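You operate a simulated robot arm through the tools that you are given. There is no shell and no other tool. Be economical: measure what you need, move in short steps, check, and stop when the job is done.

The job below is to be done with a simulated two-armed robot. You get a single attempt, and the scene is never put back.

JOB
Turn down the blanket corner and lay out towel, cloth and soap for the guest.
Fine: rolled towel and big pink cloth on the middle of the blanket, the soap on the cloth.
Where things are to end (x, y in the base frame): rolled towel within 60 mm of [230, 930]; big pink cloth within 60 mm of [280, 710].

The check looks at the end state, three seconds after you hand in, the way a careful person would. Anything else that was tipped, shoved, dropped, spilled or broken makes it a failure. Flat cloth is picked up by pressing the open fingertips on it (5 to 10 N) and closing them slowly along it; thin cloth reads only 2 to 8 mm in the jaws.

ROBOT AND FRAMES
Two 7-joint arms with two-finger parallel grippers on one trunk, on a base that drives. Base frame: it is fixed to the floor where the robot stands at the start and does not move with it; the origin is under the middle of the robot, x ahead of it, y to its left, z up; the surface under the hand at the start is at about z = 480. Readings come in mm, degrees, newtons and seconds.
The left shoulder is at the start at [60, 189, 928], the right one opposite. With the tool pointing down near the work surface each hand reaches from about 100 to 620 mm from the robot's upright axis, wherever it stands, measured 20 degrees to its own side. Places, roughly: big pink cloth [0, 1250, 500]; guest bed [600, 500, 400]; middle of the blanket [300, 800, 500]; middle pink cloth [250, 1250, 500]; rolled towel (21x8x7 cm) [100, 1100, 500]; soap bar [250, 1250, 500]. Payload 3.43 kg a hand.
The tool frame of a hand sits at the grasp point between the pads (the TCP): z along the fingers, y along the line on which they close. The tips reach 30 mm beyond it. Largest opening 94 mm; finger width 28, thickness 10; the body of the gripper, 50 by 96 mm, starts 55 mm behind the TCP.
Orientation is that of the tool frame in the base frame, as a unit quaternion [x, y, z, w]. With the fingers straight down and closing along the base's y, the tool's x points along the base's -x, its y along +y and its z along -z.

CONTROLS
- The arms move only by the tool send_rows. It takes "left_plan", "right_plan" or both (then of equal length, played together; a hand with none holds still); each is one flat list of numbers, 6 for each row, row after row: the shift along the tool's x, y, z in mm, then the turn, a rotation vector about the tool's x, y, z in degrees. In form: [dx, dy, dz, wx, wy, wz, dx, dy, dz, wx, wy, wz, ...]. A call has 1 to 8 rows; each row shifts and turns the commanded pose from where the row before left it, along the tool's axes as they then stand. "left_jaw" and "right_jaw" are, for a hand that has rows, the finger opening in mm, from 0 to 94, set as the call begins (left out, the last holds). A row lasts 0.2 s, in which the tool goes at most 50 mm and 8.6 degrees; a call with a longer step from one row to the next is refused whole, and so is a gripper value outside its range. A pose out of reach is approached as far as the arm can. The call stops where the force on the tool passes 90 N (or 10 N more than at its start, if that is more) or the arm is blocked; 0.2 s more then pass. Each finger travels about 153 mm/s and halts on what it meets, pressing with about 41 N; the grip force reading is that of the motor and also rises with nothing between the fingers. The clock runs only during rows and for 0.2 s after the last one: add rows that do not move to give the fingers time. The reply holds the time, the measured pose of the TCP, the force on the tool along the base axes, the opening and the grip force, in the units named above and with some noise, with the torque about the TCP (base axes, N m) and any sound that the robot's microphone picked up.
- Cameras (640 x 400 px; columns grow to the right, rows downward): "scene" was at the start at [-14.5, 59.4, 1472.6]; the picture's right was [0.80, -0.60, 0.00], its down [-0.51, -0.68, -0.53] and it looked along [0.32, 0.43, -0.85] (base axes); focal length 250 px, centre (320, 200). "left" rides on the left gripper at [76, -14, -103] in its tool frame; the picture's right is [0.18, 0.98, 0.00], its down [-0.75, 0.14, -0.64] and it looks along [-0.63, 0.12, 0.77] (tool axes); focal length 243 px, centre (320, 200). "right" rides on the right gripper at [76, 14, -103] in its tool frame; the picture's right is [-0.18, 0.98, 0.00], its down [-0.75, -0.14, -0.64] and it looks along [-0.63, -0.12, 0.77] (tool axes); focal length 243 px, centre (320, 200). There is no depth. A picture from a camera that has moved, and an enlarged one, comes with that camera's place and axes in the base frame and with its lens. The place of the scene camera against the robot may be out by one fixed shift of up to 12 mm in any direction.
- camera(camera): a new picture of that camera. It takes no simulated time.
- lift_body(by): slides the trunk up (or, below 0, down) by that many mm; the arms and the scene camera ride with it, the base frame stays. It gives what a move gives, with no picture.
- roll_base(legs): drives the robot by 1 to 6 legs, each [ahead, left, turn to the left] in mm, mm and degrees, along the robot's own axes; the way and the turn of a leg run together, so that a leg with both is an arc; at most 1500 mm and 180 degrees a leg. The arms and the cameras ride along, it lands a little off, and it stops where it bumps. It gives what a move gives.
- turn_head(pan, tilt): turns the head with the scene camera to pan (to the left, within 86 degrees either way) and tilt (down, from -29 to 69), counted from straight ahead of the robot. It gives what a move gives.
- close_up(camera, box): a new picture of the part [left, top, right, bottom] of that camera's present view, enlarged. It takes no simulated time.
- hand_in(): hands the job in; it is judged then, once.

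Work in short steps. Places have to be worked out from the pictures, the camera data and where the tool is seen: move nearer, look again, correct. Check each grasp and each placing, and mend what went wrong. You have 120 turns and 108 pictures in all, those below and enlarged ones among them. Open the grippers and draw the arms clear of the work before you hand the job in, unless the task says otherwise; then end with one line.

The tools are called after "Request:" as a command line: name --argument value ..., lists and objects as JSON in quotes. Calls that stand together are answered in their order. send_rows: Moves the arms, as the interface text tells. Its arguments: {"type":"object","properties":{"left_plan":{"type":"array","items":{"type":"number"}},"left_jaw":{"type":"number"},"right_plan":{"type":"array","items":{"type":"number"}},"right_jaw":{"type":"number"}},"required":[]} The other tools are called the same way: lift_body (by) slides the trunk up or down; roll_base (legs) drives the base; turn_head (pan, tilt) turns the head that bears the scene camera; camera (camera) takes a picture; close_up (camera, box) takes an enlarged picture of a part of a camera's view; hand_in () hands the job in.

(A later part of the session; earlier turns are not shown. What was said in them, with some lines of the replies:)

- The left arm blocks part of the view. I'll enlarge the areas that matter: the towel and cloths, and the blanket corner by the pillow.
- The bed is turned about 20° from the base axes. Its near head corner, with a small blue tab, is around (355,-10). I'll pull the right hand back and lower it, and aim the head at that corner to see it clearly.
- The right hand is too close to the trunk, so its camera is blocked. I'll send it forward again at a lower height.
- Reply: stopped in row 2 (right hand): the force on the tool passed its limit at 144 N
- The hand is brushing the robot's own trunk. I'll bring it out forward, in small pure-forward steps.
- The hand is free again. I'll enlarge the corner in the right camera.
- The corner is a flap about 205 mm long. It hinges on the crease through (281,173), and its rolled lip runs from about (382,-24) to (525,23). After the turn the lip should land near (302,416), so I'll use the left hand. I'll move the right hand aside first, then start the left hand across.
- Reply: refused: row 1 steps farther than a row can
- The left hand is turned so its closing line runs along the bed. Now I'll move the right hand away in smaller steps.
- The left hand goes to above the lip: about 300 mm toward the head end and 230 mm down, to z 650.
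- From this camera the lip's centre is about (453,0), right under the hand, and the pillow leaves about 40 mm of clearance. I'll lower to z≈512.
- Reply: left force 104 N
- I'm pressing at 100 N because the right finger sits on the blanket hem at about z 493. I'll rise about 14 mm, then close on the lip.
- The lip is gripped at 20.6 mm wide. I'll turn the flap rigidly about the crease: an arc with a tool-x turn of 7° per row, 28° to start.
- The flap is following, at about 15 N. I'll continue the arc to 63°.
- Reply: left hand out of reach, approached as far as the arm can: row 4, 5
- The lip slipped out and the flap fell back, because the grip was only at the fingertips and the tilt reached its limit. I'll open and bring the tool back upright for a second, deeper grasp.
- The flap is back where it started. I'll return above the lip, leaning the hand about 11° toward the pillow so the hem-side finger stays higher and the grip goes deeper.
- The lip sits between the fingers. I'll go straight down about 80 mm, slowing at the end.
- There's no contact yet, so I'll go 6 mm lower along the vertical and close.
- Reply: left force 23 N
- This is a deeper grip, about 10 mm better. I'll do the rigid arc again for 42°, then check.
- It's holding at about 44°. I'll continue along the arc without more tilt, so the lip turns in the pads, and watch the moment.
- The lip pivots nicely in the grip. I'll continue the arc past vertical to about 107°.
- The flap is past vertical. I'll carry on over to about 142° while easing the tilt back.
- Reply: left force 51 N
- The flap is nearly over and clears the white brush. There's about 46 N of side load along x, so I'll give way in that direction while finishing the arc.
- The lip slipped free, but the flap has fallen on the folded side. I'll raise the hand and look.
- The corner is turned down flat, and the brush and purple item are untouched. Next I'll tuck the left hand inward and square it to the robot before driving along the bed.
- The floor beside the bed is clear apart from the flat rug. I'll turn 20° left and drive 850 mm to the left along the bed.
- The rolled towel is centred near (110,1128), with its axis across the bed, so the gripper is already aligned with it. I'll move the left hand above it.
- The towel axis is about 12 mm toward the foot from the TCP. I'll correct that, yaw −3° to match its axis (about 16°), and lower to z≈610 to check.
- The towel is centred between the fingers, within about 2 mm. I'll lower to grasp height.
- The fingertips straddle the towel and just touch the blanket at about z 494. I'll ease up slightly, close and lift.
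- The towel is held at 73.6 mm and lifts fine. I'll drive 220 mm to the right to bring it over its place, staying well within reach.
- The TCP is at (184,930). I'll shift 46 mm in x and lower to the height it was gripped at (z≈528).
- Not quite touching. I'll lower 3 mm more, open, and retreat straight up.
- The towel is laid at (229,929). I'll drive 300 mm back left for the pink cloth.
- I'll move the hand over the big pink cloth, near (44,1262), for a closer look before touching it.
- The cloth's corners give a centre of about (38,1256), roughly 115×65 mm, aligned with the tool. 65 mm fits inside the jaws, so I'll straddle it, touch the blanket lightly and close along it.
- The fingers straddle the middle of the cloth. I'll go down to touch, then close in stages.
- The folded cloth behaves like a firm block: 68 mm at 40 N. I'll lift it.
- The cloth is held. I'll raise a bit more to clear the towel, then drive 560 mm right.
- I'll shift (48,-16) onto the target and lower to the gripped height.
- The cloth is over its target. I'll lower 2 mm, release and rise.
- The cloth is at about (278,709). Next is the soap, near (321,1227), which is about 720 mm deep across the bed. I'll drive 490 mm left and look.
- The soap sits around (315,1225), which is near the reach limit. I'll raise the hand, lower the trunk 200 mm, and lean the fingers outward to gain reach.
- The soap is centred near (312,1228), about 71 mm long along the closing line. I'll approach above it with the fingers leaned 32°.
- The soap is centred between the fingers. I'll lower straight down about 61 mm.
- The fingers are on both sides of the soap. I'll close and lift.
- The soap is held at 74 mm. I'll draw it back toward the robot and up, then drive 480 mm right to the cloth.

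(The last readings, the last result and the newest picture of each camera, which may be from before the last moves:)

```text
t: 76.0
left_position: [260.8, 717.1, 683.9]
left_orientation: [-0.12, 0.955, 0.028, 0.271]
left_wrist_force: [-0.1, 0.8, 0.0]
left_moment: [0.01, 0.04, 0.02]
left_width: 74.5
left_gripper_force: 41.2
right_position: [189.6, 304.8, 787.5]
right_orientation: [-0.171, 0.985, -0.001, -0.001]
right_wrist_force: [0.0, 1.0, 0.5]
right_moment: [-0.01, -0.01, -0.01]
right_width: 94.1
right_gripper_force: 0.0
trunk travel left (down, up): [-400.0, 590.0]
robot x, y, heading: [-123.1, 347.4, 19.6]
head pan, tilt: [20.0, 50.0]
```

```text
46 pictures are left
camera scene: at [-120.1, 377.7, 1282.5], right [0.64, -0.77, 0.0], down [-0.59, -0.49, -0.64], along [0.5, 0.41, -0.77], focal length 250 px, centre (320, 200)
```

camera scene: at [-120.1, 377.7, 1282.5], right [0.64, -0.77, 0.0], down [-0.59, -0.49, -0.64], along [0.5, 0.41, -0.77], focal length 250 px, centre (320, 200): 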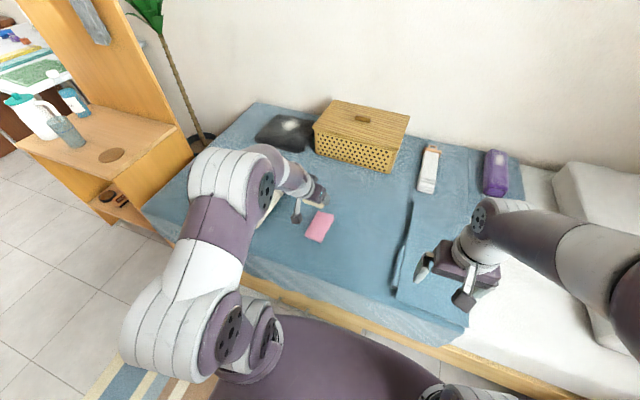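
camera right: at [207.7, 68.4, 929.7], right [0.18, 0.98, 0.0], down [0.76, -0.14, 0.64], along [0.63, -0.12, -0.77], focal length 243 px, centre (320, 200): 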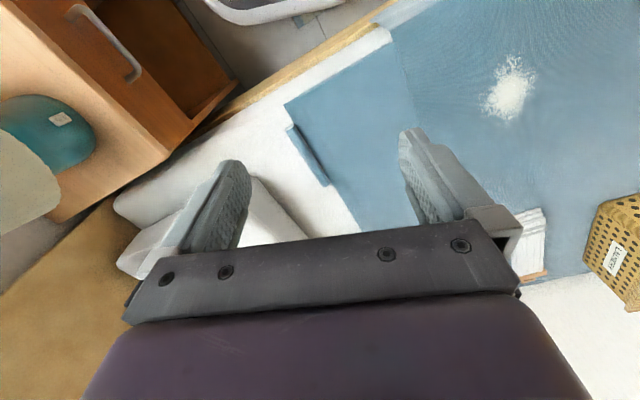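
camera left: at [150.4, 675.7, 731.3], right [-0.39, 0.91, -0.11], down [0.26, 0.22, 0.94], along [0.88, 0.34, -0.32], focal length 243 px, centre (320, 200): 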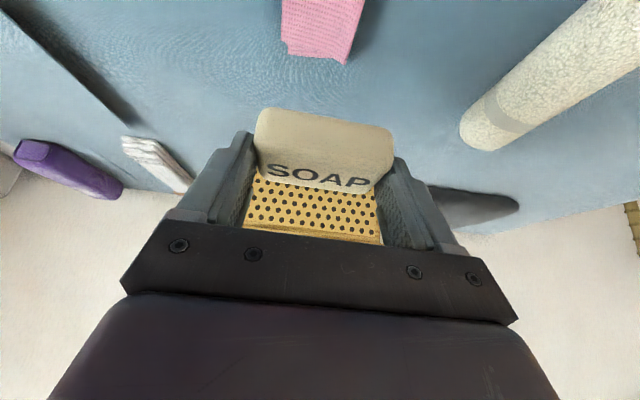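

The cloth is near (282,711), and the TCP should go to about (270,708) because of the lean. I'll lower to z≈570 above it.

Request:
send_rows --left_plan '[18.2, -3.7, 33.4, 0, 0, 0, 18.2, -3.7, 33.4, 0, 0, 0, 18.2, -3.7, 33.4, 0, 0, 0, 0, 0, 0, 0, 0, 0]'

Request:
camera --camera "left"

Request:
close_up --camera "scene" --box '[240, 150, 400, 270]'

```text
t: 77.0
left_position: [268.3, 706.9, 568.9]
left_orientation: [-0.12, 0.955, 0.027, 0.272]
left_wrist_force: [-0.3, 0.3, -0.8]
left_moment: [-0.01, -0.01, 0.01]
left_width: 74.5
left_gripper_force: 40.6
right_position: [189.0, 303.9, 787.0]
right_orientation: [-0.171, 0.985, -0.001, -0.001]
right_wrist_force: [-0.1, 0.0, -1.2]
right_moment: [-0.01, 0.03, 0.01]
right_width: 93.9
right_gripper_force: 0.0
trunk travel left (down, up): [-400.0, 590.0]
robot x, y, heading: [-127.8, 348.4, 19.5]
head pan, tilt: [20.0, 50.0]
```

```text
45 pictures are left
camera left: at [158.1, 664.7, 617.0], right [-0.39, 0.91, -0.11], down [0.26, 0.22, 0.94], along [0.88, 0.34, -0.32], focal length 243 px, centre (320, 200)
```

left: 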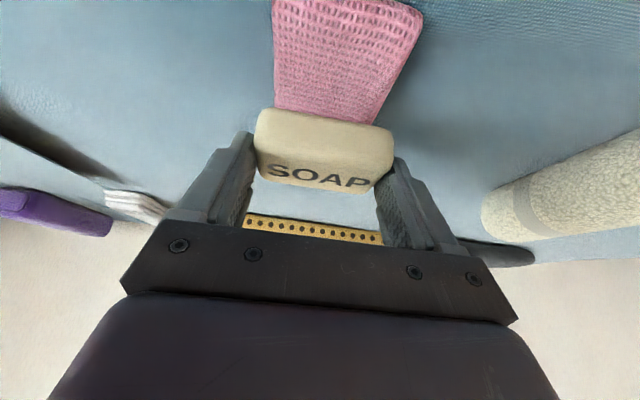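

```text
3.33 times, centred on (320, 210) of scene
camera zoom: at [-120.5, 378.2, 1282.5], right [0.64, -0.77, 0.0], down [-0.59, -0.49, -0.64], along [0.5, 0.41, -0.77], focal length 835 px, centre (320, 167)
```

zoom: 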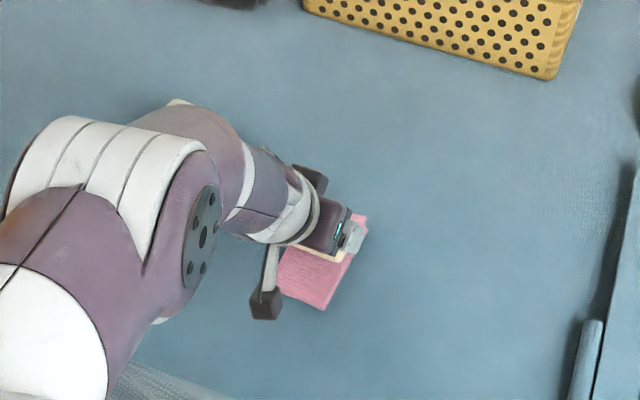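

The soap is over the cloth's middle. I'll lower it vertically in small steps and watch for contact.

Request:
send_rows --left_plan '[2.1, 0, 3.4, 0, 0, 0, 2.1, 0, 3.4, 0, 0, 0, 2.1, 0, 3.4, 0, 0, 0, 2.1, 0, 3.4, 0, 0, 0]'

Request:
send_rows --left_plan '[1.6, 0, 2.5, 0, 0, 0]'

Request:
camera --camera "left"

```text
t: 78.0
left_position: [268.8, 707.7, 552.5]
left_orientation: [-0.119, 0.955, 0.027, 0.271]
left_wrist_force: [-0.2, 0.4, -1.3]
left_moment: [0.0, 0.01, 0.01]
left_width: 74.3
left_gripper_force: 40.9
right_position: [189.9, 303.3, 786.4]
right_orientation: [-0.17, 0.985, -0.001, -0.001]
right_wrist_force: [-0.8, -0.2, 0.0]
right_moment: [-0.01, 0.01, 0.05]
right_width: 94.0
right_gripper_force: 0.0
trunk travel left (down, up): [-400.0, 590.0]
robot x, y, heading: [-133.1, 343.4, 19.4]
head pan, tilt: [20.0, 50.0]
```

```text
t: 78.4
left_position: [269.7, 706.9, 551.1]
left_orientation: [-0.121, 0.955, 0.028, 0.271]
left_wrist_force: [-2.6, 0.0, 6.7]
left_moment: [0.18, 0.2, 0.03]
left_width: 74.3
left_gripper_force: 40.4
right_position: [189.3, 302.9, 787.7]
right_orientation: [-0.171, 0.985, -0.001, -0.001]
right_wrist_force: [1.5, -0.3, 0.5]
right_moment: [0.01, -0.03, -0.01]
right_width: 94.1
right_gripper_force: 0.1
trunk travel left (down, up): [-400.0, 590.0]
robot x, y, heading: [-124.7, 342.9, 19.4]
head pan, tilt: [20.0, 50.0]
```

```text
43 pictures are left
camera left: at [159.1, 665.0, 599.5], right [-0.39, 0.91, -0.11], down [0.26, 0.22, 0.94], along [0.88, 0.34, -0.32], focal length 243 px, centre (320, 200)
```

left: 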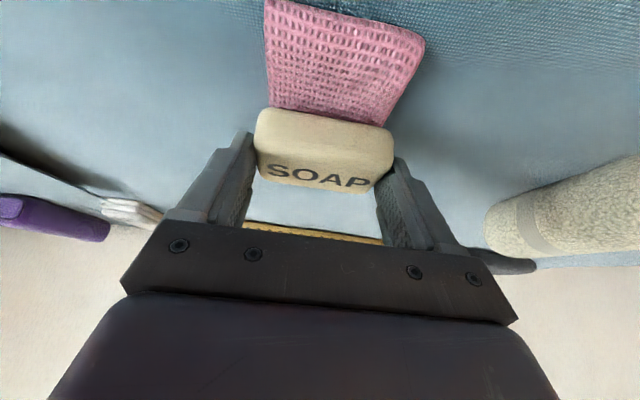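

There's contact at 6.7 N with the soap resting on the cloth. I'll open and draw back along the fingers.

Request:
send_rows --left_plan '[0, 0, 0, 0, 0, 0, 0, 0, 0, 0, 0, 0, 0, 0, -10, 0, 0, 0, 0, 0, -25, 0, 0, 0, 0, 0, -40, 0, 0, 0, 0, 0, -45, 0, 0, 0]' --left_jaw 94

Request:
camera --camera "left"

```text
t: 79.8
left_position: [208.6, 693.8, 654.0]
left_orientation: [-0.12, 0.955, 0.027, 0.271]
left_wrist_force: [-0.6, -1.4, 0.9]
left_moment: [-0.04, -0.02, 0.03]
left_width: 94.0
left_gripper_force: 0.2
right_position: [189.3, 303.2, 787.6]
right_orientation: [-0.171, 0.985, 0.0, -0.001]
right_wrist_force: [-0.1, 0.8, 0.2]
right_moment: [0.0, -0.01, 0.02]
right_width: 94.0
right_gripper_force: 0.0
trunk travel left (down, up): [-400.0, 590.0]
robot x, y, heading: [-126.1, 346.3, 19.4]
head pan, tilt: [20.0, 50.0]
```

```text
42 pictures are left
camera left: at [98.2, 651.6, 701.3], right [-0.39, 0.91, -0.11], down [0.26, 0.22, 0.94], along [0.88, 0.34, -0.32], focal length 243 px, centre (320, 200)
```

left: 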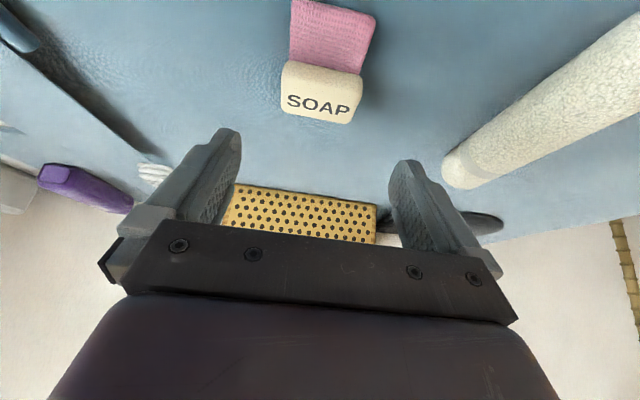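

The soap is sitting on the cloth. I'll raise the trunk back, pull the left hand aside toward the robot, and check from the head camera.

Request:
lift_body --by 200

Request:
send_rows --left_plan '[0, 30, -10, 0, 0, 0, 0, 40, -10, 0, 0, 0, 0, 40, -10, 0, 0, 0, 0, 40, 0, 0, 0, 0, 0, 40, 0, 0, 0, 0]'

Request:
camera --camera "scene"

Request:
close_up --camera "scene" --box '[220, 150, 480, 312]'

```text
t: 82.0
left_position: [208.7, 692.4, 853.3]
left_orientation: [-0.12, 0.955, 0.027, 0.271]
left_wrist_force: [-0.4, 1.2, 0.5]
left_moment: [-0.04, 0.04, -0.03]
left_width: 93.6
left_gripper_force: 0.1
right_position: [190.1, 304.1, 988.5]
right_orientation: [-0.171, 0.985, -0.001, -0.002]
right_wrist_force: [0.6, -0.1, 0.5]
right_moment: [-0.01, -0.03, 0.01]
right_width: 93.6
right_gripper_force: 0.0
trunk travel left (down, up): [-600.0, 390.0]
robot x, y, heading: [-130.7, 345.3, 19.5]
head pan, tilt: [20.0, 50.0]
```

```text
t: 83.2
left_position: [146.6, 874.6, 876.3]
left_orientation: [-0.12, 0.954, 0.027, 0.272]
left_wrist_force: [-0.3, -0.2, -0.1]
left_moment: [-0.03, 0.02, -0.06]
left_width: 94.0
left_gripper_force: 0.0
right_position: [189.6, 304.2, 987.3]
right_orientation: [-0.172, 0.985, -0.001, -0.001]
right_wrist_force: [-0.5, 0.6, 0.7]
right_moment: [0.01, 0.03, 0.0]
right_width: 94.2
right_gripper_force: 0.0
trunk travel left (down, up): [-600.0, 390.0]
robot x, y, heading: [-128.0, 345.1, 19.5]
head pan, tilt: [20.0, 50.0]
```

```text
41 pictures are left
camera scene: at [-120.5, 379.4, 1482.5], right [0.64, -0.77, 0.0], down [-0.59, -0.49, -0.64], along [0.5, 0.41, -0.77], focal length 250 px, centre (320, 200)
```

scene: 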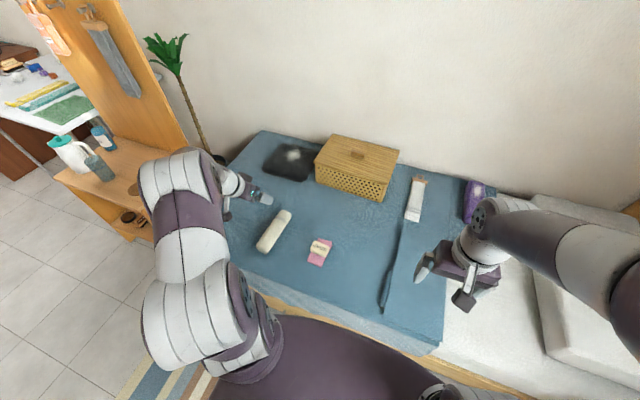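

```text
2.46 times, centred on (350, 231) of scene
camera zoom: at [-120.5, 379.4, 1482.5], right [0.64, -0.77, 0.0], down [-0.59, -0.49, -0.64], along [0.5, 0.41, -0.77], focal length 616 px, centre (246, 124)
```

zoom: 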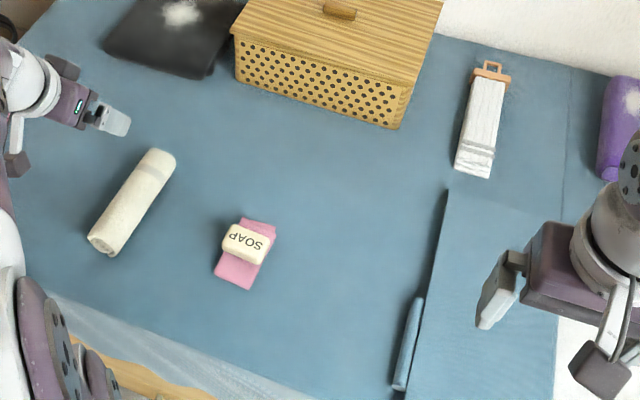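

The towel is at about (223,925), the cloth at about (288,710), and the soap is on the cloth. One last look at the turned-down flap from the right wrist camera and the scene view.

Request:
camera --camera "right"

Request:
close_up --camera "scene" --box '[360, 160, 520, 360]'

```text
39 pictures are left
camera right: at [113.2, 292.9, 1089.3], right [-0.16, 0.99, 0.0], down [0.76, 0.12, 0.64], along [0.63, 0.1, -0.77], focal length 243 px, centre (320, 200)
```

right: 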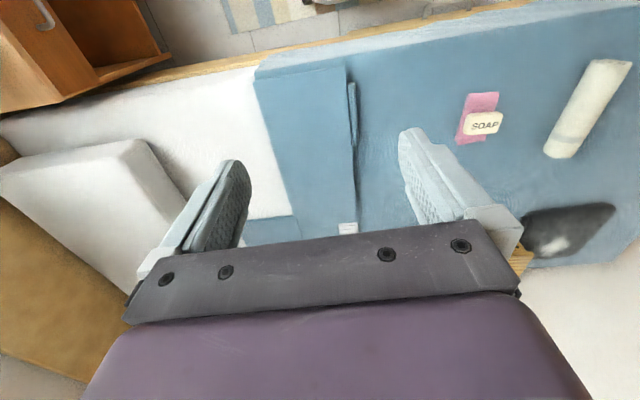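

```text
2.00 times, centred on (440, 260) of scene
camera zoom: at [-120.5, 379.4, 1482.5], right [0.64, -0.77, 0.0], down [-0.59, -0.49, -0.64], along [0.5, 0.41, -0.77], focal length 501 px, centre (80, 80)
```

zoom: 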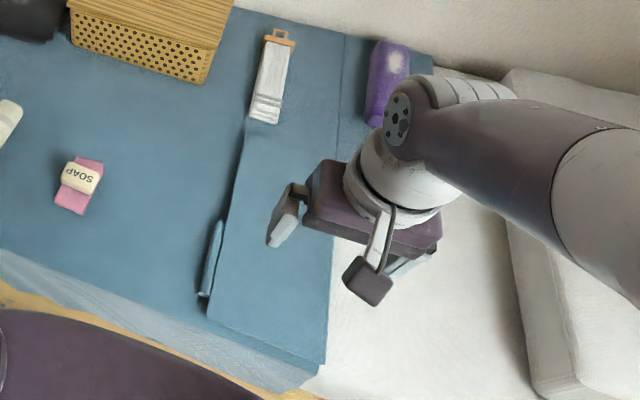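

The flap lies flat, everything is in place, both grippers are open and both hands are well above the work, so I'm handing in.

Request:
hand_in

```text
The job is handed in.
```

The blanket corner is turned down flat. By my last camera estimates, the rolled towel is at about (223, 925) and the big pink cloth at about (288, 710), both well within 60 mm of their targets. The soap is on the cloth, nothing else on the bed looked disturbed, and the job is handed in.
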